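You operate a simulated robot arm through the tools that you are given. There is no shell and no other tool. Be economical: measure what you need, move in short steps, check, and stop when the job is done.

Carry out the task below with a simulated robot arm. There is one attempt and no reset: what you move stays moved.

Task
Give the dill pot its turn on the riser, wound to HIGH.
Fine: wind it down to LOW first; the small green pot comes off and stands on the bench end.

It is judged by the outcome, as a careful person would: the job done as asked, and still so three seconds after it is handed in. It fails if anything else is knocked over, pushed out of place, dropped, spilled or broken.

Robot
A 7-joint arm with a two-finger parallel gripper, fixed in place. Base frame: the origin is at the foot of the arm, x ahead of it, y to its left, z up. Lengths are in m, angles in degrees, forces in N, time in s.
With the tool pointing down near the work surface it reaches from about 0.22 to 0.74 m from the base axis. Its first joint turns from -166.0 to 166.0 degrees. Payload 1.57 kg.
The TCP is the grasp point between the finger pads, 0.03 m short of the fingertips. In the tool frame z runs along the fingers and y along their closing line. The gripper opens to 0.11 m. The fingers are 0.024 m wide and 0.012 m thick; the gripper's body (0.048 by 0.112 m) begins 0.078 m behind the TCP.
Orientation is that of the tool frame in the base frame, as a unit quaternion [x, y, z, w]. With the fingers straight down and closing along the base's y, the tool's x points along the base's -x, its y along +y and its z along -z.

Tools
- The arm moves only by the tool jog_arm. Its argument "steps" is one flat list of numbers, 6 for each row, row after row: the shift along the tool's x, y, z in units of 100 mm (1.0 is 100 mm), then the turn, a rotation vector about the tool's x, y, z in units of 90 degrees (1.0 is 90 degrees). In form: [dx, dy, dz, wx, wy, wz, dx, dy, dz, wx, wy, wz, ...]. A call has 1 to 10 rows; each row is the pose to reach, as a shift and turn from the pose commanded when the call began, along the tool's axes at that moment. "hand" is the finger opening in cm, from 0 to 11, set as the call begins (left out, the last holds). A call with a number of a shift or a turn outside -1 to 1 is refused whole. Rows are played at 5 a second. More than 0.05 m and 8.6 degrees between two rows, or a gripper value outside its range, and nothing of the call is played. Where a pose cannot be reached the arm comes as near as it can. A force on the tool above 40 N (or 10 N above the force at the start of the call, whichever is more), or a blocked arm, ends the call early, and 0.2 s more pass. The fingers move at their own pace (about 0.045 m/s each) and stop on an object; they squeeze with about 41 N. The grip force told is the motor's: it shows also when the fingers shut on nothing. Time passes only in rows, and 0.2 s behind the last, so rows that repeat a pose let the fingers close. The reply holds the time, the measured pose of the TCP, the force on the tool along the base axes, the opening and the grip force, in the units named above and with some noise.
- Cameras (640 x 400 px; columns grow to the right, rows downward): "scene" is fixed at [0.0489, -0.6506, 1.3977]; the picture's right is [0.64, -0.76, 0.00], its down [-0.71, -0.60, -0.38] and it looks along [0.29, 0.24, -0.93] (base axes); focal length 318 px, centre (320, 200). "wrist" rides on the gripper at [-0.036, 0, -0.08] in the tool frame; the picture's right is [0.00, -1.00, 0.00], its down [0.97, 0.00, -0.24] and it looks along [0.24, 0.00, 0.97] (tool axes); focal length 218 px, centre (320, 200). There is no depth. A picture from a camera that has moved, and an enlarged one, comes with that camera's place and axes in the base frame and with its lens.
- get_image(camera): a new picture of that camera. The clock stands still meanwhile.
- lift_body(by): slides the trunk up (or, below 0, down) by that many m; the arm rides with it, the base frame stays. It gives what a move gives, with no picture.
- enlarge(camera, box): a new picture of the part [left, top, right, bottom] of that camera's present view, enlarged. The clock stands still meanwhile.
- close_job(): hands the job in; it is judged then, once.

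Go step by step. Nothing tells you positions but the pictures and the camera data: compare them with the known pose of the tool, close in by small moves and look again before you grip or let go. The budget is 120 turns and 84 pictures, counting those below and the enlarged ones. Unless the task says otherwise, let go and move clear before handing in, and close with one line.

The tools are called as name(argument=value, ...) on one line, values as JSON. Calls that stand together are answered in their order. jog_arm: Moves the arm, as the interface text tells. Its arguments: {"type":"object","properties":{"steps":{"type":"array","items":{"type":"number"}},"hand":{"type":"number"}},"required":["steps"]} The other tools are called the same way: lift_body (by) slides the trunk up or down; get_image (camera) takes a picture; enlarge (camera, box) takes an enlarged picture of a part of a camera's view; close_job () hands the job in.

At the start:

```text
time_s: 0.0
tcp_pos: [0.1073, -0.3621, 1.0744]
tcp_rot: [0.0, 1.0, -0.001, 0.0]
contact_force: [0.1, -0.9, -0.9]
width: 0.1101
finger_force: 0.0
trunk travel left (down, up): [-0.5, 0.09]
```

scene: 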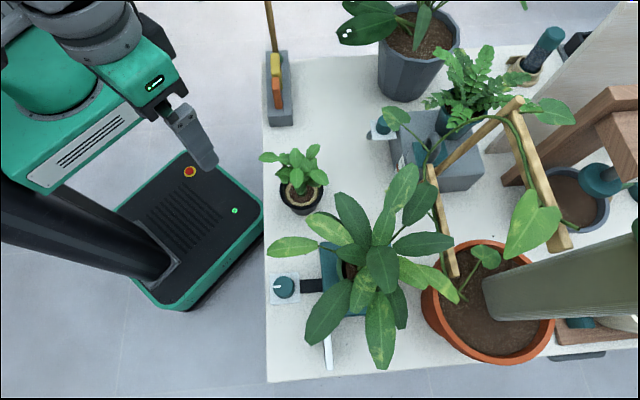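
wrist: 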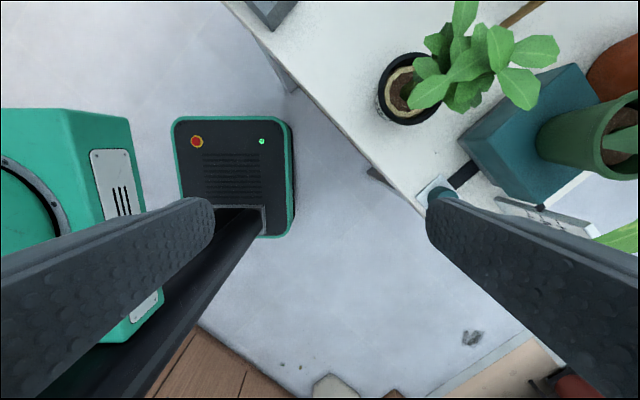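

I see a bench with potted plants, a teal box with a green pot near a knob, and a grey block with a second knob. I'll enlarge both views to read labels and find the dill pot.

enlarge(camera="scene", box=[260, 140, 460, 380])

enlarge(camera="scene", box=[340, 20, 640, 220])

enlarge(camera="wrist", box=[360, 0, 640, 240])

```text
1.67 times, centred on (360, 260) of scene
camera zoom: at [0.0489, -0.6506, 1.3977], right [0.64, -0.76, 0.0], down [-0.71, -0.6, -0.38], along [0.29, 0.24, -0.93], focal length 530 px, centre (253, 100)
```

zoom: 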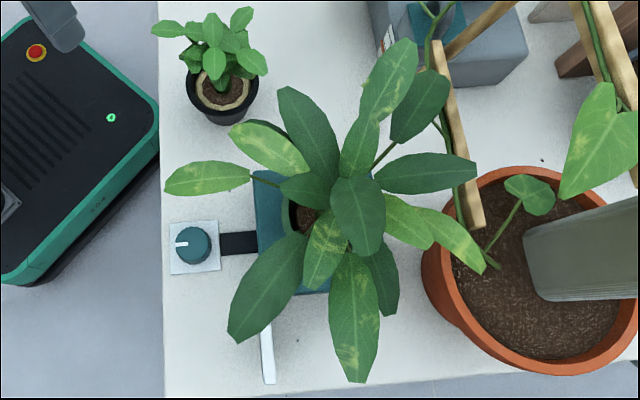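

```text
2.00 times, centred on (490, 120) of scene
camera zoom: at [0.0489, -0.6506, 1.3977], right [0.64, -0.76, 0.0], down [-0.71, -0.6, -0.38], along [0.29, 0.24, -0.93], focal length 636 px, centre (-20, 360)
```

zoom: 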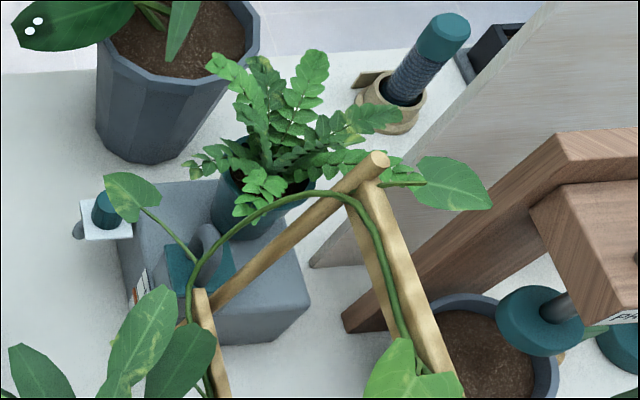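

```text
1.67 times, centred on (500, 120) of wrist
camera zoom: at [0.1435, -0.3612, 1.1529], right [0.0, -1.0, 0.0], down [-0.97, 0.0, 0.24], along [-0.24, 0.0, -0.97], focal length 364 px, centre (20, 333)
```

zoom: 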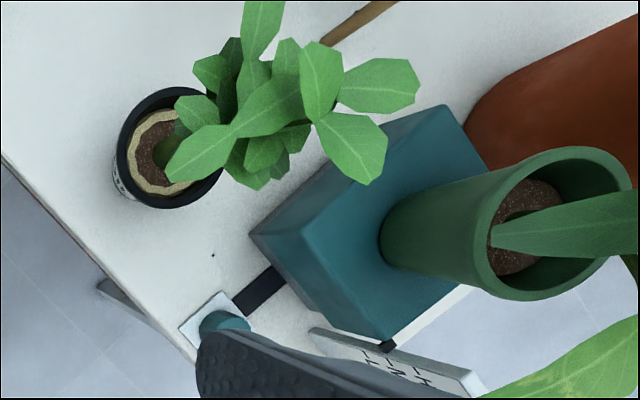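

The teal telescoping box with an L/M/H scale and a knob is the riser, and a green pot stands on it. Next I need to read the pot labels.

enlarge(camera="wrist", box=[360, 40, 460, 140])

enlarge(camera="wrist", box=[470, 180, 590, 250])

enlarge(camera="scene", box=[360, 100, 480, 190])

```text
4.00 times, centred on (410, 90) of wrist
camera zoom: at [0.1435, -0.3612, 1.1529], right [0.0, -1.0, 0.0], down [-0.97, 0.0, 0.24], along [-0.24, 0.0, -0.97], focal length 873 px, centre (-40, 640)
```

zoom: 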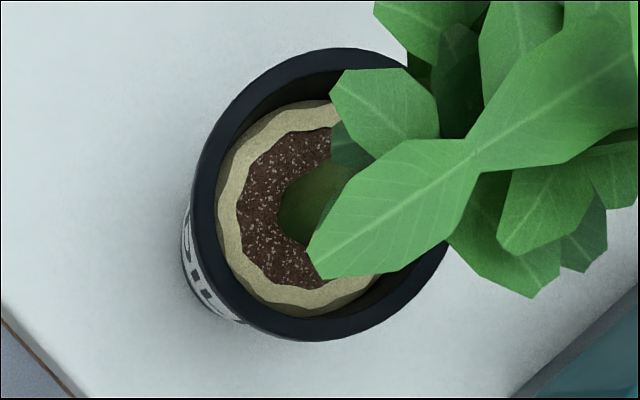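

```text
5.33 times, centred on (530, 215) of wrist
camera zoom: at [0.1435, -0.3612, 1.1529], right [0.0, -1.0, 0.0], down [-0.97, 0.0, 0.24], along [-0.24, 0.0, -0.97], focal length 1164 px, centre (-800, 120)
```

zoom: 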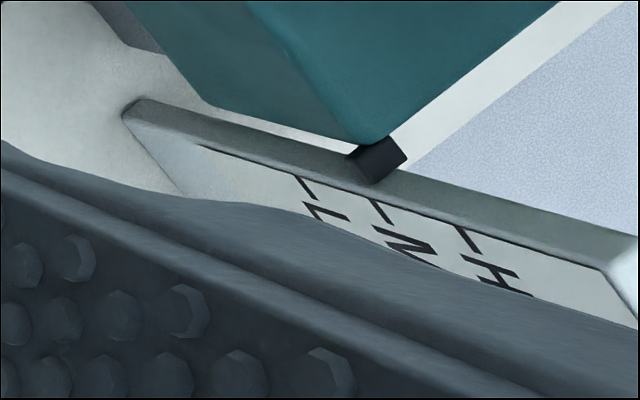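

```text
4.44 times, centred on (420, 145) of scene
camera zoom: at [0.0489, -0.6506, 1.3977], right [0.64, -0.76, 0.0], down [-0.71, -0.6, -0.38], along [0.29, 0.24, -0.93], focal length 1414 px, centre (-124, 444)
```

zoom: 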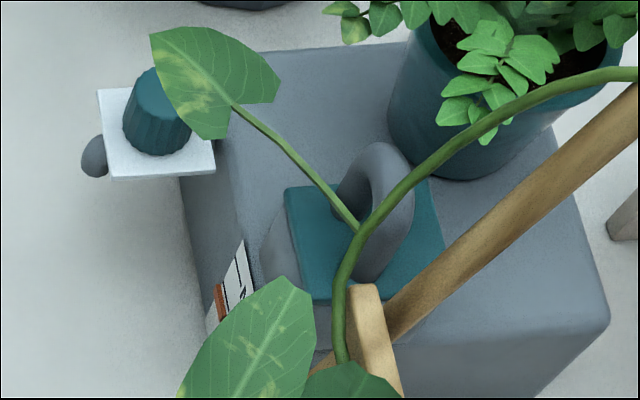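

The scale runs L–M–H, with the pointer near M/H. The black pot's label faces the robot, so I'll tilt the wrist about 45° toward -y to read it.

jog_arm(steps=[0, 0.08, 0.13, 0.083, 0, 0, 0, 0.17, 0.27, 0.167, 0, 0, 0, 0.25, 0.4, 0.25, 0, 0, 0, 0.33, 0.53, 0.333, 0, 0, 0, 0.42, 0.67, 0.417, 0, 0, 0, 0.5, 0.8, 0.5, 0, 0])

get_image(camera="wrist")

```text
time_s: 1.4
tcp_pos: [0.0368, -0.3147, 0.9915]
tcp_rot: [0.102, 0.93, -0.35, -0.044]
contact_force: [-1.1, -0.9, -0.1]
width: 0.11
finger_force: 0.1
trunk travel left (down, up): [-0.5, 0.09]
stopped in row 6: the arm was blocked; the commanded pose is now the measured one
```

```text
75 pictures are left
camera wrist: at [0.0839, -0.2705, 1.0494], right [-0.16, -0.73, 0.66], down [-0.91, 0.37, 0.19], along [-0.38, -0.57, -0.73], focal length 218 px, centre (320, 200)
```

wrist: 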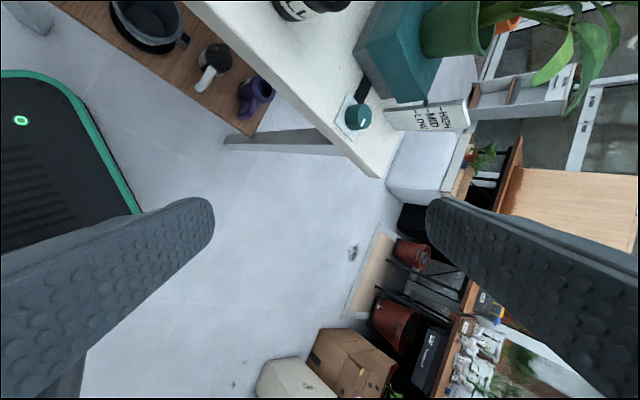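

The arm got blocked close to its own body, but this view shows the scale and the pot's label. I'll zoom on both.

enlarge(camera="wrist", box=[330, 60, 480, 150])

enlarge(camera="wrist", box=[260, 0, 360, 60])

```text
4.27 times, centred on (405, 105) of wrist
camera zoom: at [0.0839, -0.2705, 1.0494], right [-0.16, -0.73, 0.66], down [-0.91, 0.37, 0.19], along [-0.38, -0.57, -0.73], focal length 931 px, centre (-43, 605)
```

zoom: 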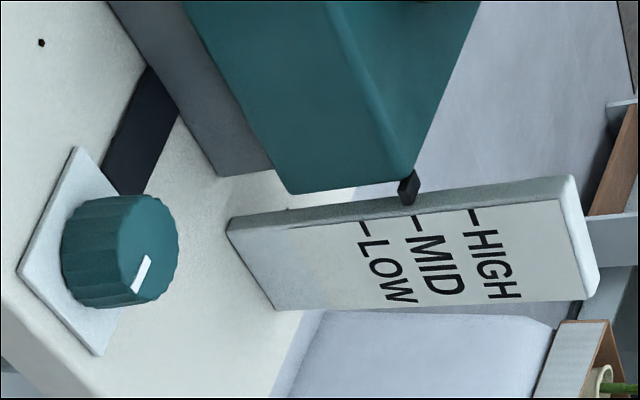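

```text
6.40 times, centred on (310, 30) of wrist
camera zoom: at [0.0839, -0.2705, 1.0494], right [-0.16, -0.73, 0.66], down [-0.91, 0.37, 0.19], along [-0.38, -0.57, -0.73], focal length 1397 px, centre (384, 1288)
```

zoom: 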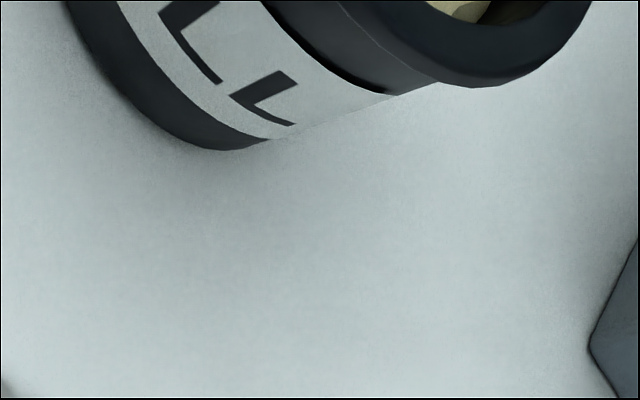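

The black pot's label reads "…LL", so that's the DILL pot, and the riser pointer is at MID. Next I'll look closely at the green pot and its leaves.

enlarge(camera="wrist", box=[340, 0, 640, 190])

enlarge(camera="scene", box=[250, 0, 410, 140])

```text
2.11 times, centred on (490, 95) of wrist
camera zoom: at [0.0839, -0.2705, 1.0494], right [-0.16, -0.73, 0.66], down [-0.91, 0.37, 0.19], along [-0.38, -0.57, -0.73], focal length 460 px, centre (-38, 421)
```

zoom: 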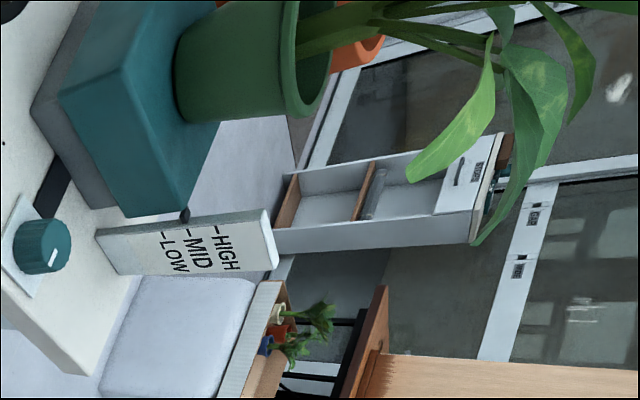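

```text
2.86 times, centred on (330, 70) of scene
camera zoom: at [0.0489, -0.6506, 1.3977], right [0.64, -0.76, 0.0], down [-0.71, -0.6, -0.38], along [0.29, 0.24, -0.93], focal length 909 px, centre (291, 571)
```

zoom: 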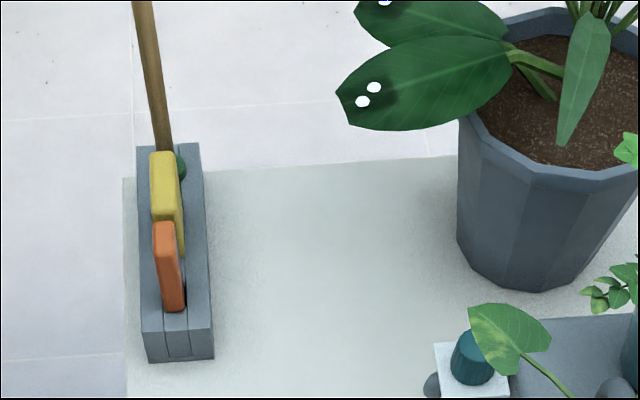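

I take the knob to be near (0.063, -0.563), the riser about (0.145, -0.647) and the dill pot about (0.20, -0.47), with the bench turned about 50°. I'll align the gripper with the bench, leaning slightly outward away from the leaves, and head for the knob.

jog_arm(steps=[-0.024, -0.107, 0.094, -0.053, -0.009, 0.066, -0.049, -0.214, 0.189, -0.105, -0.018, 0.133, -0.073, -0.321, 0.283, -0.158, -0.027, 0.199, -0.097, -0.429, 0.377, -0.21, -0.036, 0.265, -0.121, -0.536, 0.471, -0.263, -0.045, 0.331, -0.146, -0.643, 0.566, -0.315, -0.054, 0.398, -0.17, -0.75, 0.66, -0.368, -0.063, 0.464])

get_image(camera="wrist")

```text
time_s: 3.0
tcp_pos: [0.0309, -0.4125, 0.9896]
tcp_rot: [0.414, 0.894, -0.072, 0.156]
contact_force: [0.1, -0.5, -0.1]
width: 0.1101
finger_force: 0.0
trunk travel left (down, up): [-0.5, 0.09]
```

```text
70 pictures are left
camera wrist: at [0.035, -0.419, 1.0759], right [-0.76, -0.65, 0.0], down [-0.64, 0.76, -0.1], along [0.07, -0.08, -0.99], focal length 218 px, centre (320, 200)
```

wrist: 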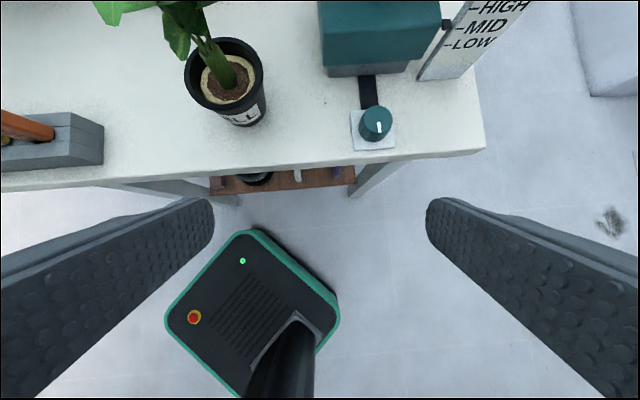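

The knob is clear in this view at about (0.062, -0.56), with its mark pointing toward the robot at MID. I'll narrow the fingers and move to just above it.

jog_arm(hand=7, steps=[-0.23, -0.24, 0.27, 0, 0, 0, -0.46, -0.48, 0.53, 0, 0, 0, -0.69, -0.72, 0.8, 0, 0, 0])

get_image(camera="wrist")

get_image(camera="scene")

```text
time_s: 3.8
tcp_pos: [0.0353, -0.5332, 0.9406]
tcp_rot: [0.414, 0.894, -0.074, 0.155]
contact_force: [0.5, 0.3, 1.2]
width: 0.0701
finger_force: 0.1
trunk travel left (down, up): [-0.5, 0.09]
```

```text
69 pictures are left
camera wrist: at [0.0392, -0.5376, 1.0263], right [-0.76, -0.65, 0.0], down [-0.64, 0.76, -0.1], along [0.06, -0.08, -0.99], focal length 218 px, centre (320, 200)
```

wrist: 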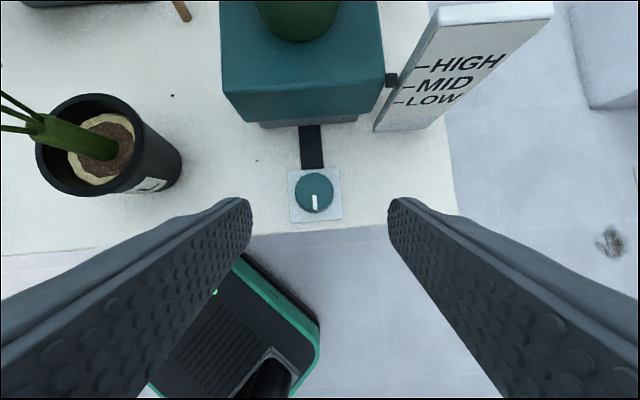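

```text
68 pictures are left
```

scene: 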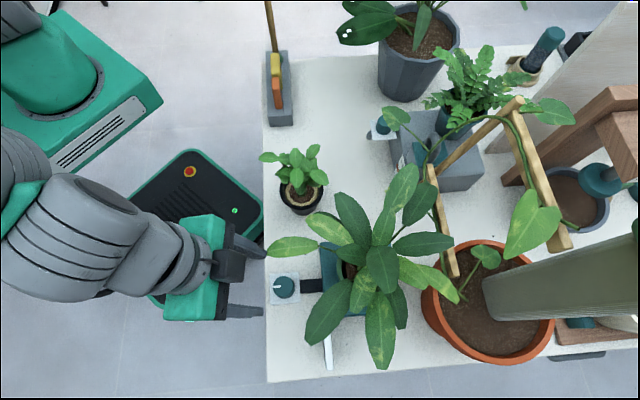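

The fingers line up with the knob. I'll descend around it, and the move will stop by itself if anything touches.

jog_arm(steps=[0.02, 0.02, 0.33, 0, 0, 0, 0.04, 0.04, 0.66, 0, 0, 0, 0.06, 0.04, 0.85, 0, 0, 0, 0.06, 0.04, 1.0, 0, 0, 0])

get_image(camera="wrist")

enlarge(camera="scene", box=[200, 200, 400, 380])

```text
time_s: 4.8
tcp_pos: [0.0571, -0.552, 0.845]
tcp_rot: [0.413, 0.894, -0.073, 0.156]
contact_force: [1.1, 0.3, -1.1]
width: 0.0701
finger_force: 0.2
trunk travel left (down, up): [-0.5, 0.09]
```

```text
67 pictures are left
camera wrist: at [0.0617, -0.5565, 0.9297], right [-0.76, -0.65, 0.0], down [-0.64, 0.76, -0.1], along [0.06, -0.08, -0.99], focal length 218 px, centre (320, 200)
```

wrist: 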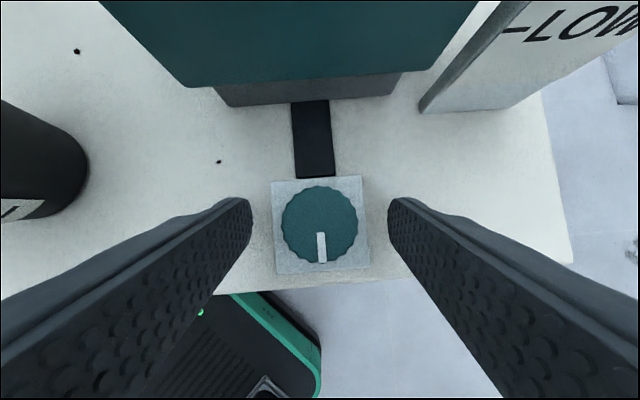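

```text
2.22 times, centred on (300, 290) of scene
camera zoom: at [0.0489, -0.6506, 1.3977], right [0.64, -0.76, 0.0], down [-0.71, -0.6, -0.38], along [0.29, 0.24, -0.93], focal length 707 px, centre (364, 0)
```

zoom: 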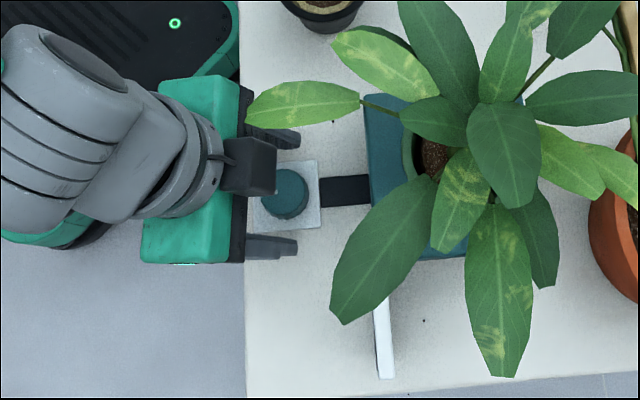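

The knob is centred between the fingers at (0.061, -0.557). I'll close on it and make a test turn of 40° counter-clockwise to see which way the pointer moves.

jog_arm(hand=0, steps=[0, 0, 0, 0, 0, 0, 0, 0, 0, 0, 0, 0, 0, 0, 0, 0, 0, 0, 0, 0, 0, 0, 0, 0, 0, -0.01, 0, -0.0304, 0, -0.0836, 0, -0.018, 0, -0.061, 0, -0.167, -0.005, -0.026, 0, -0.091, 0, -0.251, -0.01, -0.034, 0.003, -0.122, 0, -0.334, -0.014, -0.042, 0.005, -0.152, 0, -0.418])

get_image(camera="wrist")

```text
time_s: 6.8
tcp_pos: [0.0548, -0.5559, 0.844]
tcp_rot: [0.08, 0.982, -0.015, 0.171]
contact_force: [4.3, -7.7, 4.7]
width: 0.0366
finger_force: 43.1
trunk travel left (down, up): [-0.5, 0.09]
```

```text
65 pictures are left
camera wrist: at [0.0617, -0.5559, 0.93], right [-0.16, -0.99, 0.0], down [-0.98, 0.16, -0.1], along [0.1, -0.02, -0.99], focal length 218 px, centre (320, 200)
```

wrist: 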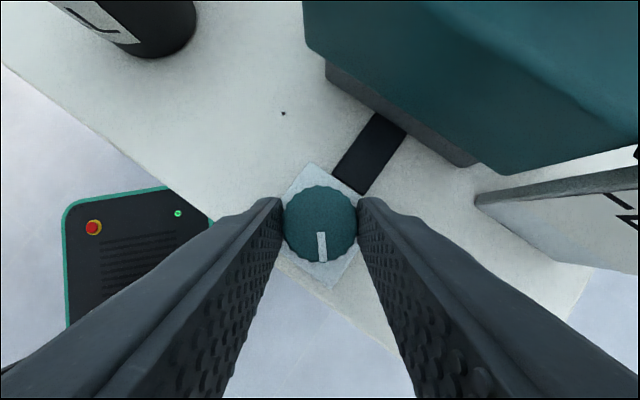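

The knob turned 40° with the gripper. I'll check the riser's height in the scene view.

enlarge(camera="scene", box=[200, 200, 400, 380])

enlarge(camera="wrist", box=[440, 120, 640, 260])

```text
2.22 times, centred on (300, 290) of scene
camera zoom: at [0.0489, -0.6506, 1.3977], right [0.64, -0.76, 0.0], down [-0.71, -0.6, -0.38], along [0.29, 0.24, -0.93], focal length 707 px, centre (364, 0)
```

zoom: 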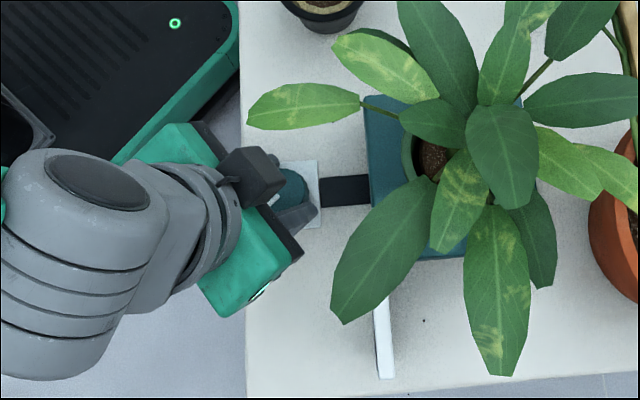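

```text
2.86 times, centred on (540, 190) of wrist
camera zoom: at [0.0617, -0.5559, 0.93], right [-0.16, -0.99, 0.0], down [-0.98, 0.16, -0.1], along [0.1, -0.02, -0.99], focal length 624 px, centre (-309, 229)
```

zoom: 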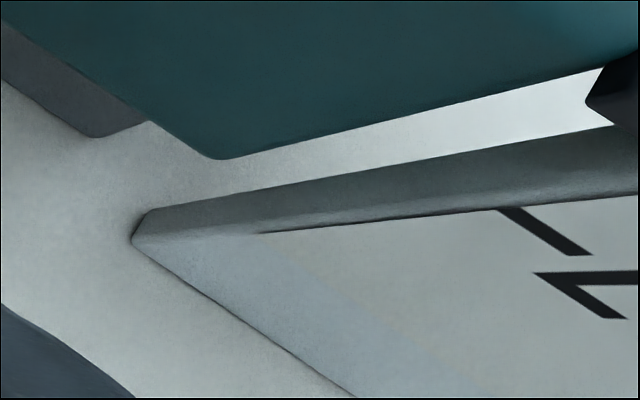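

The change is too small to judge. I'll let go and back off to read the pointer against the scale.

jog_arm(hand=7, steps=[0, 0, 0, 0, 0, 0, 0, 0, 0, 0, 0, 0, 0, 0, -0.3, 0, 0, 0, 0, 0, -0.6, 0, 0, 0, 0, 0, -0.95, 0, 0, 0])

get_image(camera="wrist")

```text
time_s: 8.0
tcp_pos: [0.0235, -0.5488, 0.9318]
tcp_rot: [0.082, 0.982, -0.014, 0.171]
contact_force: [0.0, 0.1, -0.8]
width: 0.0699
finger_force: 0.0
trunk travel left (down, up): [-0.5, 0.09]
```

```text
62 pictures are left
camera wrist: at [0.0294, -0.5499, 1.0177], right [-0.17, -0.99, 0.0], down [-0.98, 0.17, -0.1], along [0.1, -0.02, -0.99], focal length 218 px, centre (320, 200)
```

wrist: 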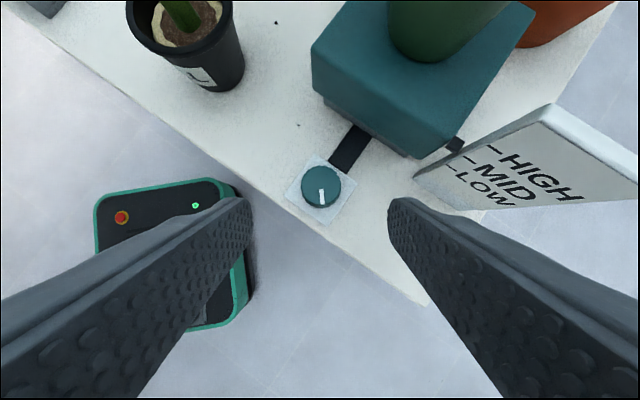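

enlarge(camera="wrist", box=[400, 90, 600, 220])

```text
3.08 times, centred on (500, 155) of wrist
camera zoom: at [0.0294, -0.5499, 1.0177], right [-0.17, -0.99, 0.0], down [-0.98, 0.17, -0.1], along [0.1, -0.02, -0.99], focal length 672 px, centre (-234, 338)
```

zoom: 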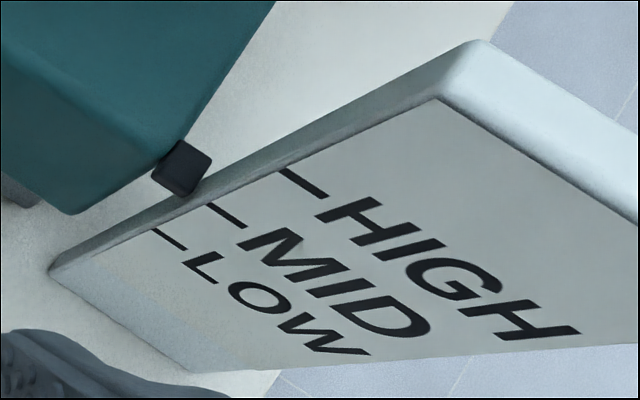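

The change is too small to call, so the knob probably needs several turns. I'll take a precise scene reference and grip the knob again to turn it further.

enlarge(camera="scene", box=[265, 230, 345, 280])

jog_arm(hand=7, steps=[0, 0, 0.35, 0, 0, 0, 0, 0, 0.7, 0, 0, 0, 0, 0, 0.95, 0, 0, 0])

jog_arm(hand=0, steps=[0, 0, 0, 0, 0, 0, 0, 0, 0, 0, 0, 0, 0, 0, 0, 0, 0, 0, 0, 0, 0, 0, 0, 0])

jog_arm(hand=0, steps=[0, -0.009, 0, -0.0304, 0, -0.0836, -0.002, -0.018, 0.001, -0.0608, 0, -0.1671, -0.005, -0.026, 0.002, -0.0912, 0, -0.2507, -0.009, -0.034, 0.003, -0.1216, 0, -0.3342, -0.014, -0.042, 0.005, -0.152, 0, -0.4178, -0.02, -0.048, 0.007, -0.1824, 0, -0.5013, -0.027, -0.054, 0.01, -0.2128, 0, -0.5849, -0.034, -0.058, 0.012, -0.2432, 0, -0.6684])

enlarge(camera="scene", box=[265, 230, 345, 280])

get_image(camera="wrist")

```text
8.00 times, centred on (305, 255) of scene
camera zoom: at [0.0489, -0.6506, 1.3977], right [0.64, -0.76, 0.0], down [-0.71, -0.6, -0.38], along [0.29, 0.24, -0.93], focal length 2546 px, centre (440, -240)
```

zoom: 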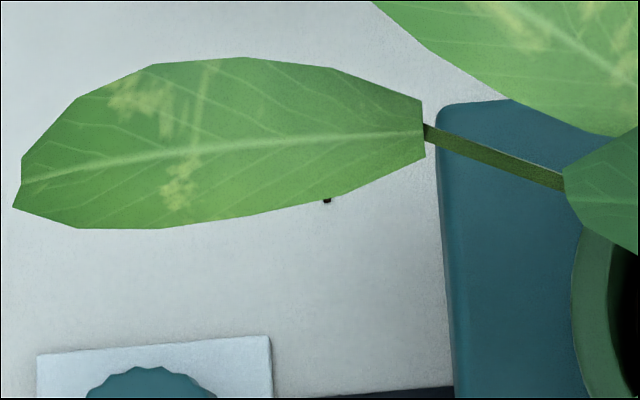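

```text
time_s: 8.8
tcp_pos: [0.0537, -0.5537, 0.8429]
tcp_rot: [0.083, 0.982, -0.015, 0.171]
contact_force: [-0.3, -0.4, 0.6]
width: 0.07
finger_force: 0.0
trunk travel left (down, up): [-0.5, 0.09]
```

```text
time_s: 9.8
tcp_pos: [0.0523, -0.5558, 0.844]
tcp_rot: [0.082, 0.982, -0.015, 0.171]
contact_force: [-0.3, -10.6, -1.7]
width: 0.0368
finger_force: 32.0
trunk travel left (down, up): [-0.5, 0.09]
```

```text
time_s: 11.6
tcp_pos: [0.0577, -0.5629, 0.8422]
tcp_rot: [-0.451, 0.876, 0.08, 0.152]
contact_force: [-0.3, -21.9, 6.6]
width: 0.0364
finger_force: 43.0
trunk travel left (down, up): [-0.5, 0.09]
```

```text
8.00 times, centred on (305, 255) of scene
camera zoom: at [0.0489, -0.6506, 1.3977], right [0.64, -0.76, 0.0], down [-0.71, -0.6, -0.38], along [0.29, 0.24, -0.93], focal length 2546 px, centre (440, -240)
```

zoom: 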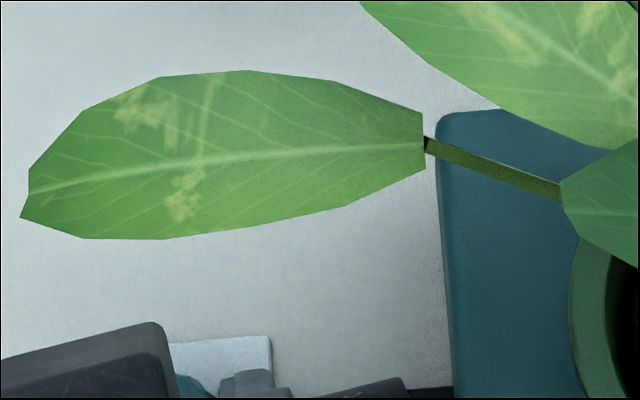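

```text
58 pictures are left
camera wrist: at [0.061, -0.5567, 0.9291], right [0.81, -0.58, 0.0], down [-0.58, -0.81, -0.1], along [0.06, 0.09, -0.99], focal length 218 px, centre (320, 200)
```

wrist: 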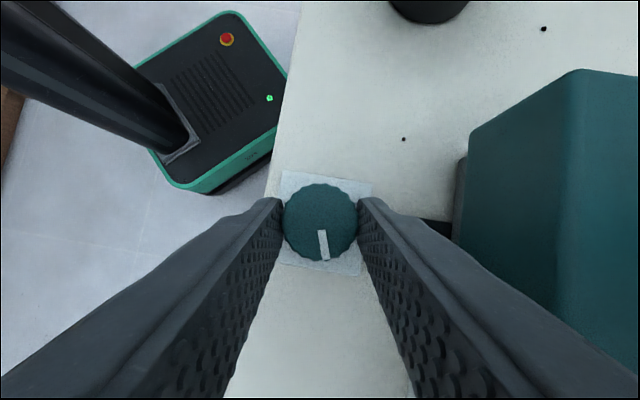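

Counter-clockwise winds it down, about 0.12 mm per degree, and LOW is 20 mm below MID, so roughly 65–75° remain. I'll open the fingers, rotate back around the knob and take a fresh grip.

jog_arm(hand=7, steps=[0, 0, 0, 0, 0, 0, 0, 0, 0, 0, 0, 0, 0, 0.009, 0, 0.0304, 0, 0.0836, -0.002, 0.018, 0.001, 0.0608, 0, 0.1671, -0.005, 0.026, 0.002, 0.0912, 0, 0.2507, -0.009, 0.034, 0.003, 0.1216, 0, 0.3342, -0.014, 0.042, 0.005, 0.152, 0, 0.4178, -0.02, 0.048, 0.007, 0.1824, 0, 0.5013, -0.027, 0.054, 0.01, 0.2128, 0, 0.5849, -0.034, 0.058, 0.012, 0.2432, 0, 0.6684])

jog_arm(hand=7, steps=[0, 0.009, 0, 0.0304, 0, 0.0836, -0.002, 0.018, 0.001, 0.0608, 0, 0.1671, -0.005, 0.026, 0.002, 0.0912, 0, 0.2507, -0.009, 0.034, 0.003, 0.1216, 0, 0.3342, -0.014, 0.042, 0.005, 0.152, 0, 0.4178, -0.02, 0.048, 0.007, 0.1824, 0, 0.5013, -0.027, 0.054, 0.01, 0.2128, 0, 0.5849, -0.034, 0.058, 0.012, 0.2432, 0, 0.6684, -0.042, 0.062, 0.015, 0.2736, 0, 0.752])

get_image(camera="wrist")

```text
time_s: 13.8
tcp_pos: [0.0529, -0.5548, 0.8423]
tcp_rot: [0.083, 0.982, -0.014, 0.171]
contact_force: [0.8, -0.9, -0.5]
width: 0.0697
finger_force: 0.2
trunk travel left (down, up): [-0.5, 0.09]
```

```text
time_s: 15.8
tcp_pos: [0.0591, -0.5495, 0.8425]
tcp_rot: [0.644, 0.745, -0.114, 0.13]
contact_force: [-0.5, -0.2, 1.2]
width: 0.0701
finger_force: 0.0
trunk travel left (down, up): [-0.5, 0.09]
```

```text
57 pictures are left
camera wrist: at [0.0601, -0.5553, 0.9289], right [-0.99, -0.14, 0.0], down [-0.14, 0.98, -0.11], along [0.01, -0.1, -0.99], focal length 218 px, centre (320, 200)
```

wrist: 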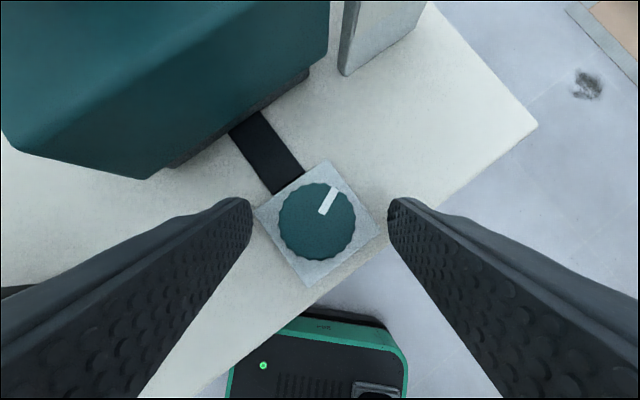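

The mark has come round past the side, about 70° short of a half turn. I'll grip and turn another 64°, then check the scale.

jog_arm(hand=0, steps=[0, 0, 0, 0, 0, 0, 0, 0, 0, 0, 0, 0, 0, 0, 0, 0, 0, 0, 0, 0, 0, 0, 0, 0])

jog_arm(hand=0, steps=[0, -0.009, 0, -0.0304, 0, -0.0836, -0.002, -0.018, 0.001, -0.0608, 0, -0.1671, -0.005, -0.026, 0.002, -0.0912, 0, -0.2507, -0.009, -0.034, 0.003, -0.1216, 0, -0.3342, -0.014, -0.042, 0.005, -0.152, 0, -0.4178, -0.02, -0.048, 0.007, -0.1824, 0, -0.5013, -0.027, -0.054, 0.01, -0.2128, 0, -0.5849, -0.034, -0.058, 0.012, -0.2432, 0, -0.6684])

jog_arm(hand=7, steps=[0, 0, 0, 0, 0, 0, 0, 0, 0, 0, 0, 0, 0, 0, -0.3, 0, 0, 0, 0, 0, -0.6, 0, 0, 0, 0, 0, -0.95, 0, 0, 0])

get_image(camera="wrist")

enlarge(camera="wrist", box=[400, 90, 600, 220])

```text
time_s: 16.8
tcp_pos: [0.0609, -0.548, 0.8431]
tcp_rot: [0.643, 0.746, -0.114, 0.13]
contact_force: [6.4, 1.2, -0.5]
width: 0.0364
finger_force: 31.6
trunk travel left (down, up): [-0.5, 0.09]
```

```text
time_s: 18.6
tcp_pos: [0.0544, -0.5541, 0.8424]
tcp_rot: [0.15, 0.974, -0.027, 0.17]
contact_force: [6.8, -5.6, 0.4]
width: 0.0361
finger_force: 42.7
trunk travel left (down, up): [-0.5, 0.09]
```

```text
time_s: 19.8
tcp_pos: [0.0234, -0.5454, 0.9327]
tcp_rot: [0.151, 0.974, -0.026, 0.17]
contact_force: [-0.4, -0.4, 0.5]
width: 0.0699
finger_force: 0.1
trunk travel left (down, up): [-0.5, 0.09]
```

```text
56 pictures are left
camera wrist: at [0.0295, -0.5472, 1.0186], right [-0.3, -0.95, 0.0], down [-0.95, 0.3, -0.1], along [0.1, -0.03, -0.99], focal length 218 px, centre (320, 200)
```

wrist: 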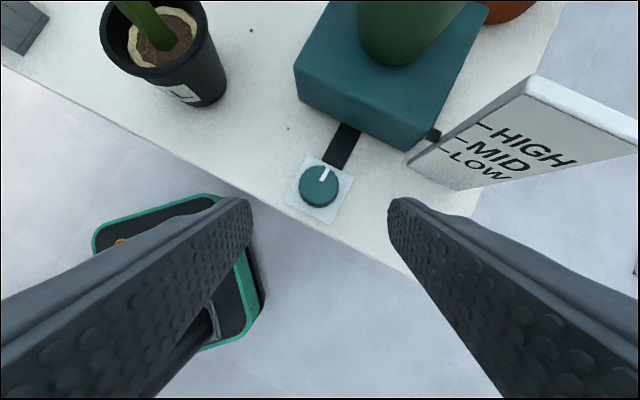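

```text
3.08 times, centred on (500, 155) of wrist
camera zoom: at [0.0295, -0.5472, 1.0186], right [-0.3, -0.95, 0.0], down [-0.95, 0.3, -0.1], along [0.1, -0.03, -0.99], focal length 672 px, centre (-234, 338)
```

zoom: 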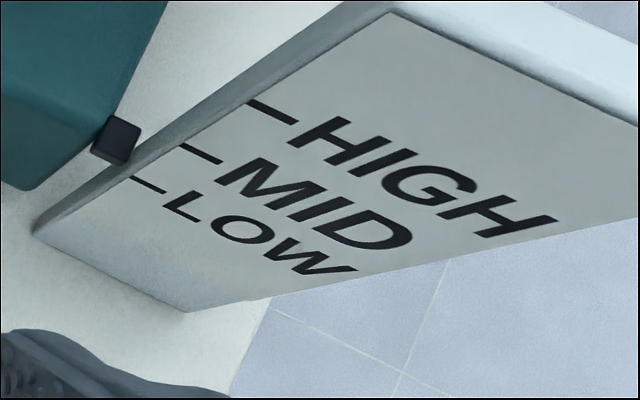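

The pointer now looks close to LOW, allowing for it sitting slightly in front of the scale. I'll look at the knob mark more closely.

enlarge(camera="wrist", box=[280, 110, 380, 230])

enlarge(camera="scene", box=[265, 230, 345, 280])

```text
3.33 times, centred on (330, 170) of wrist
camera zoom: at [0.0295, -0.5472, 1.0186], right [-0.3, -0.95, 0.0], down [-0.95, 0.3, -0.1], along [0.1, -0.03, -0.99], focal length 728 px, centre (287, 300)
```

zoom: 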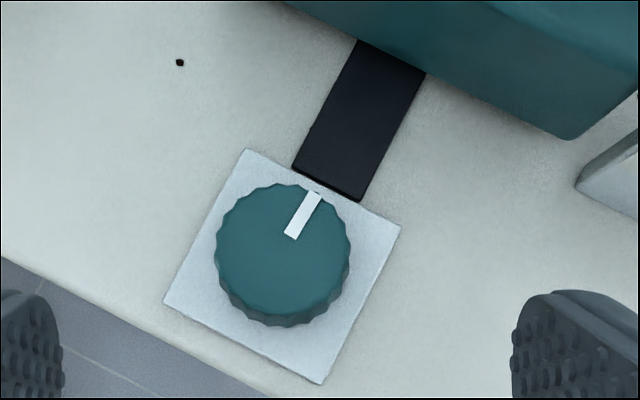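

```text
8.00 times, centred on (305, 255) of scene
camera zoom: at [0.0489, -0.6506, 1.3977], right [0.64, -0.76, 0.0], down [-0.71, -0.6, -0.38], along [0.29, 0.24, -0.93], focal length 2546 px, centre (440, -240)
```

zoom: 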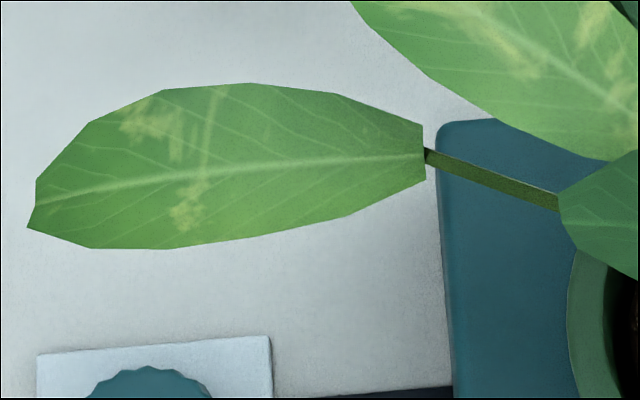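

The knob mark is now exactly half a turn from MID, so 20 mm down, which is LOW. For the green pot I'll come in under the leaves through a gap on the near-left side, so I tilt the hand up and look along that approach.

jog_arm(hand=11, steps=[0.01, -0.09, -0.13, 0, -0.083, 0, 0.02, -0.18, -0.26, 0, -0.167, 0, 0.03, -0.27, -0.39, 0, -0.25, 0, 0.04, -0.36, -0.52, 0, -0.333, 0, 0.05, -0.45, -0.65, 0, -0.417, 0, 0.06, -0.54, -0.78, 0, -0.5, 0])

get_image(camera="wrist")

get_image(camera="scene")

```text
time_s: 21.2
tcp_pos: [0.0212, -0.5333, 0.9617]
tcp_rot: [0.131, 0.843, -0.081, 0.516]
contact_force: [-0.2, -0.2, -1.2]
width: 0.1103
finger_force: 0.0
out of reach, approached as far as the arm can: row 5, 6
trunk travel left (down, up): [-0.5, 0.09]
```

```text
52 pictures are left
camera wrist: at [-0.0311, -0.5164, 1.0295], right [-0.3, -0.95, 0.0], down [-0.62, 0.2, -0.76], along [0.72, -0.23, -0.65], focal length 218 px, centre (320, 200)
```

wrist: 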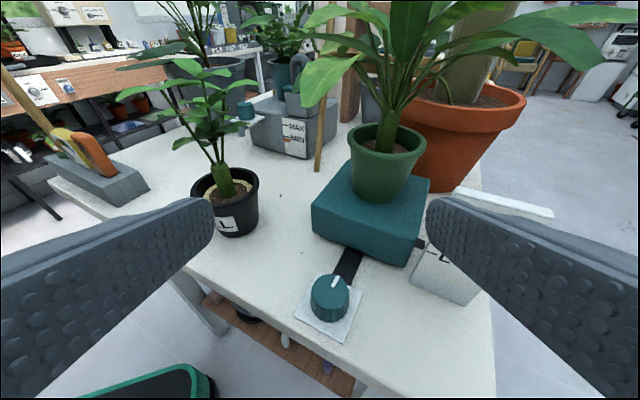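

```text
51 pictures are left
```

scene: 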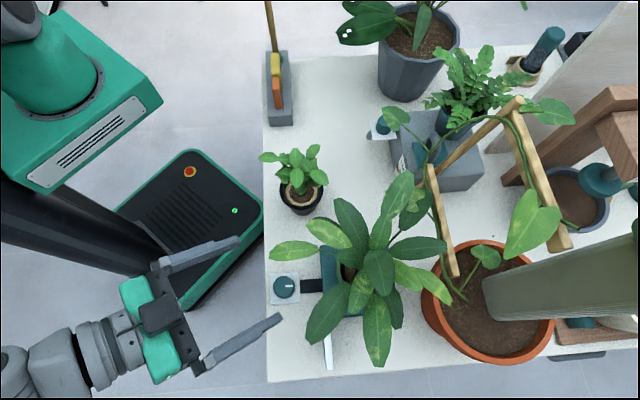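

This view is very useful: all the leaves sit well above the pot rim, and the pot (about 8 cm across the rim, z 0.87–0.93) is centred near (0.145, -0.647) on the riser. I'll move to a pre-grasp point, tilted 35° down to clear the scale post.

jog_arm(hand=10, steps=[-0.09, -0.175, 0.15, 0, 0.023, 0, -0.18, -0.35, 0.3, 0, 0.047, 0, -0.27, -0.53, 0.45, 0, 0.07, 0, -0.365, -0.703, 0.604, 0, 0.093, 0])

get_image(camera="wrist")

enlarge(camera="scene", box=[200, 200, 400, 380])

```text
time_s: 22.2
tcp_pos: [0.0671, -0.6249, 0.9701]
tcp_rot: [0.135, 0.871, -0.073, 0.467]
contact_force: [0.1, -0.2, 0.1]
width: 0.0999
finger_force: 0.1
trunk travel left (down, up): [-0.5, 0.09]
```

```text
50 pictures are left
camera wrist: at [0.022, -0.6092, 1.0429], right [-0.3, -0.95, 0.0], down [-0.7, 0.22, -0.68], along [0.64, -0.2, -0.74], focal length 218 px, centre (320, 200)
```

wrist: 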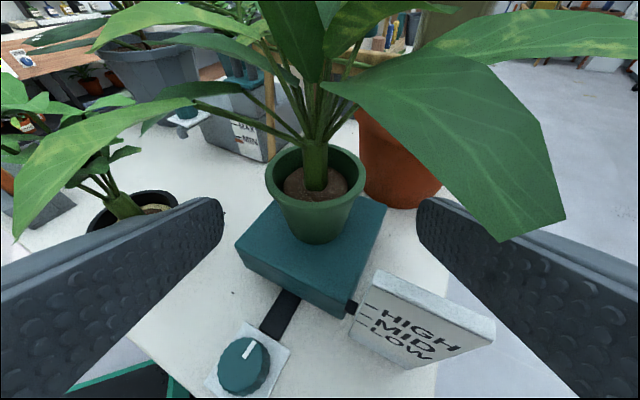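

```text
2.22 times, centred on (300, 290) of scene
camera zoom: at [0.0489, -0.6506, 1.3977], right [0.64, -0.76, 0.0], down [-0.71, -0.6, -0.38], along [0.29, 0.24, -0.93], focal length 707 px, centre (364, 0)
```

zoom: 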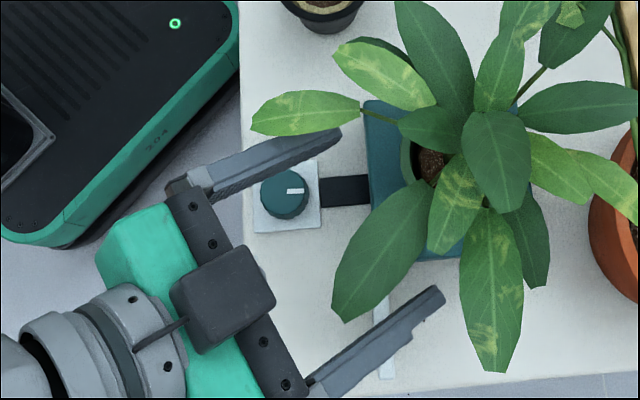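

One leaf tip hangs near the hand path at about (0.03, -0.65, 1.00). I'll flatten the tilt to 25° and slide in under it, then check before reaching the pot.

jog_arm(hand=10, steps=[0.1, 0.017, -0.086, 0, -0.048, 0, 0.207, 0.033, -0.172, 0, -0.097, 0, 0.169, 0.031, 0.074, 0, -0.097, 0, 0.131, 0.029, 0.32, 0, -0.097, 0])

get_image(camera="wrist")

enlarge(camera="scene", box=[200, 200, 400, 380])

```text
time_s: 23.2
tcp_pos: [0.0855, -0.6276, 0.9426]
tcp_rot: [0.129, 0.832, -0.083, 0.533]
contact_force: [-0.4, 0.1, 0.0]
width: 0.0997
finger_force: 0.1
out of reach, approached as far as the arm can: row 2, 3
trunk travel left (down, up): [-0.5, 0.09]
```

```text
48 pictures are left
camera wrist: at [0.0304, -0.6087, 1.007], right [-0.3, -0.95, 0.0], down [-0.6, 0.19, -0.78], along [0.74, -0.24, -0.63], focal length 218 px, centre (320, 200)
```

wrist: 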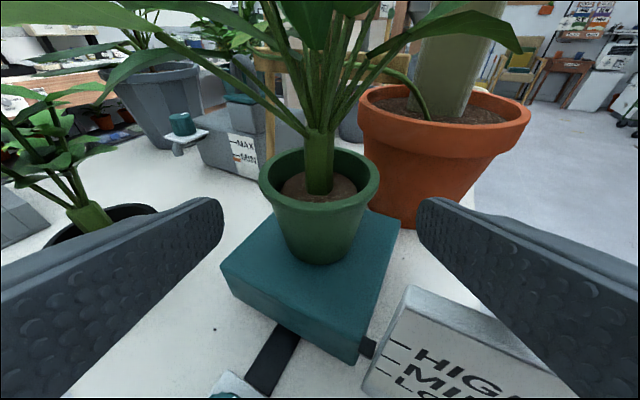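

```text
2.22 times, centred on (300, 290) of scene
camera zoom: at [0.0489, -0.6506, 1.3977], right [0.64, -0.76, 0.0], down [-0.71, -0.6, -0.38], along [0.29, 0.24, -0.93], focal length 707 px, centre (364, 0)
```

zoom: 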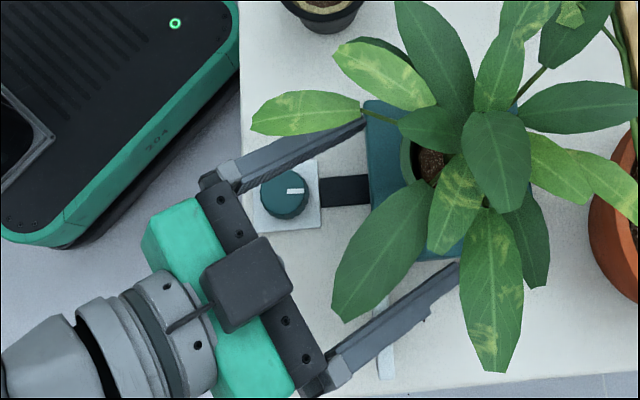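

The pot is centred between the fingers at about (0.144, -0.646). I'll slide the last 5.5 cm in and close.

jog_arm(hand=10, steps=[0.012, 0, 0.18, 0, 0, 0, 0.024, 0, 0.36, 0, 0, 0, 0.036, 0, 0.54, 0, 0, 0])

get_image(camera="wrist")

enlarge(camera="scene", box=[200, 200, 400, 380])

```text
time_s: 24.0
tcp_pos: [0.1297, -0.6398, 0.9171]
tcp_rot: [0.13, 0.832, -0.083, 0.533]
contact_force: [-6.0, 8.1, 2.2]
width: 0.1
finger_force: 0.1
trunk travel left (down, up): [-0.5, 0.09]
```

```text
46 pictures are left
camera wrist: at [0.074, -0.6219, 0.982], right [-0.3, -0.95, 0.0], down [-0.6, 0.19, -0.78], along [0.74, -0.24, -0.63], focal length 218 px, centre (320, 200)
```

wrist: 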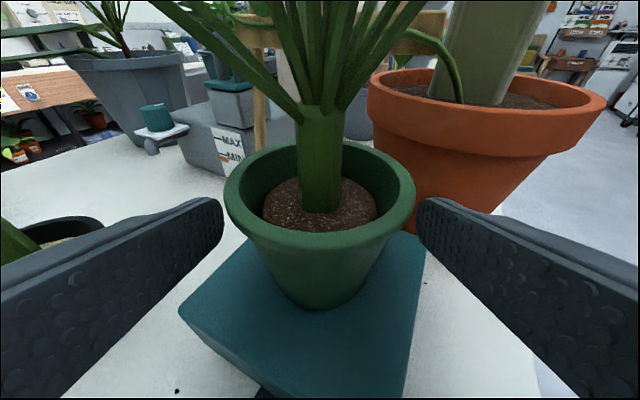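

```text
2.22 times, centred on (300, 290) of scene
camera zoom: at [0.0489, -0.6506, 1.3977], right [0.64, -0.76, 0.0], down [-0.71, -0.6, -0.38], along [0.29, 0.24, -0.93], focal length 707 px, centre (364, 0)
```

zoom: 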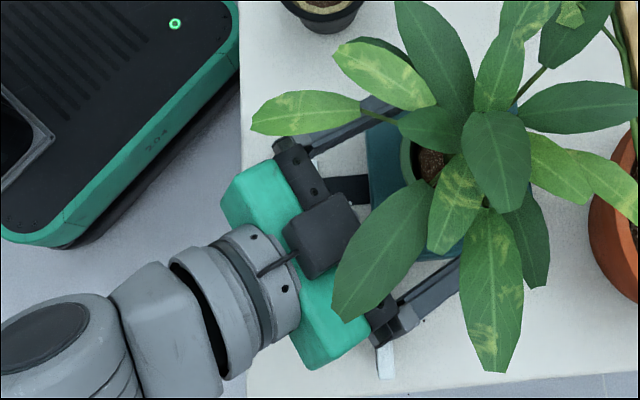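

A 10 N contact pushes back along the bench, most likely the hand's corner against the scale post. I'll ease back, lift a little and tilt 5° steeper to clear it.

jog_arm(hand=10, steps=[0, 0, -0.08, 0, 0, 0, -0.06, 0, -0.08, 0, 0.03, 0, -0.06, 0, -0.05, 0, 0.056, 0, -0.06, 0, -0.05, 0, 0.056, 0])

enlarge(camera="scene", box=[280, 250, 380, 370])

get_image(camera="wrist")

```text
time_s: 25.0
tcp_pos: [0.1288, -0.6405, 0.9243]
tcp_rot: [0.134, 0.855, -0.078, 0.495]
contact_force: [0.2, -0.5, -0.2]
width: 0.1003
finger_force: 0.1
trunk travel left (down, up): [-0.5, 0.09]
```

```text
3.33 times, centred on (330, 310) of scene
camera zoom: at [0.0489, -0.6506, 1.3977], right [0.64, -0.76, 0.0], down [-0.71, -0.6, -0.38], along [0.29, 0.24, -0.93], focal length 1061 px, centre (287, -167)
```

zoom: 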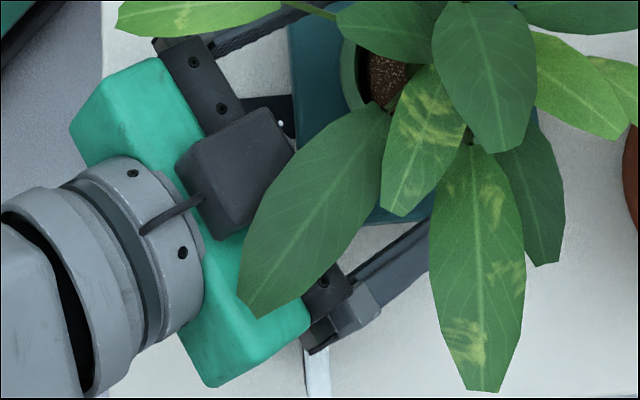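

```text
43 pictures are left
camera wrist: at [0.0799, -0.6236, 0.9936], right [-0.3, -0.95, 0.0], down [-0.66, 0.21, -0.72], along [0.69, -0.22, -0.69], focal length 218 px, centre (320, 200)
```

wrist: 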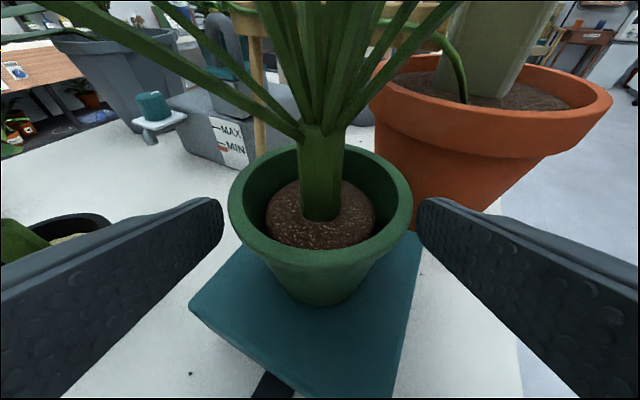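

The force is gone and the pot is centred. I'll close on the pot.

jog_arm(hand=0, steps=[0, 0, 0, 0, 0, 0, 0, 0, 0, 0, 0, 0, 0, 0, 0, 0, 0, 0, 0, 0, 0, 0, 0, 0])

get_image(camera="wrist")

```text
time_s: 26.0
tcp_pos: [0.1294, -0.6395, 0.9241]
tcp_rot: [0.133, 0.855, -0.078, 0.495]
contact_force: [-0.6, -0.2, -1.3]
width: 0.0761
finger_force: 37.4
trunk travel left (down, up): [-0.5, 0.09]
```

```text
42 pictures are left
camera wrist: at [0.0799, -0.6236, 0.9936], right [-0.3, -0.95, 0.0], down [-0.66, 0.21, -0.72], along [0.69, -0.22, -0.69], focal length 218 px, centre (320, 200)
```

wrist: 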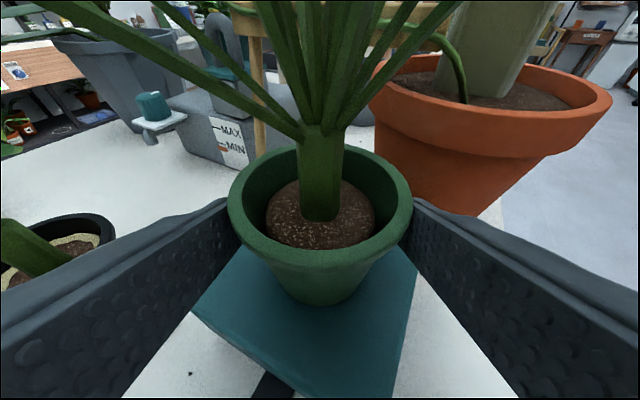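

The pot is gripped at 7.6 cm. I'll lift it straight up 4 cm and check.

jog_arm(steps=[-0.087, 0, -0.049, 0, 0, 0, -0.174, 0, -0.098, 0, 0, 0, -0.261, 0, -0.147, 0, 0, 0, -0.348, 0, -0.196, 0, 0, 0])

get_image(camera="wrist")

get_image(camera="scene")

```text
time_s: 27.0
tcp_pos: [0.1286, -0.6395, 0.9631]
tcp_rot: [0.132, 0.855, -0.077, 0.495]
contact_force: [0.5, -0.1, -0.6]
width: 0.0758
finger_force: 41.0
trunk travel left (down, up): [-0.5, 0.09]
```

```text
41 pictures are left
camera wrist: at [0.0799, -0.6235, 1.0338], right [-0.3, -0.95, 0.0], down [-0.66, 0.21, -0.72], along [0.69, -0.22, -0.69], focal length 218 px, centre (320, 200)
```

wrist: 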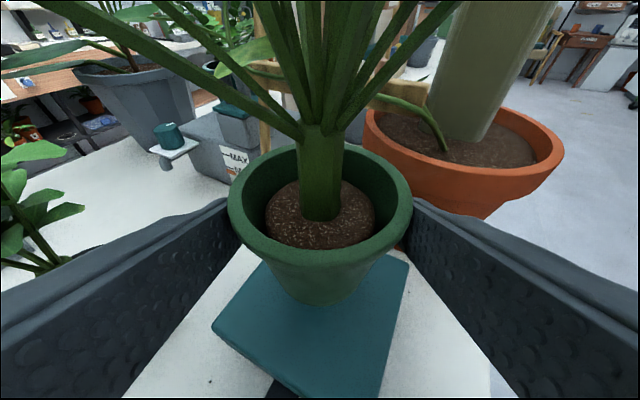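

```text
40 pictures are left
```

scene: 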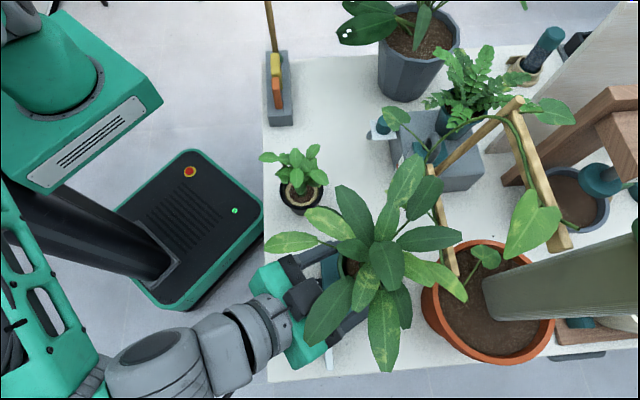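

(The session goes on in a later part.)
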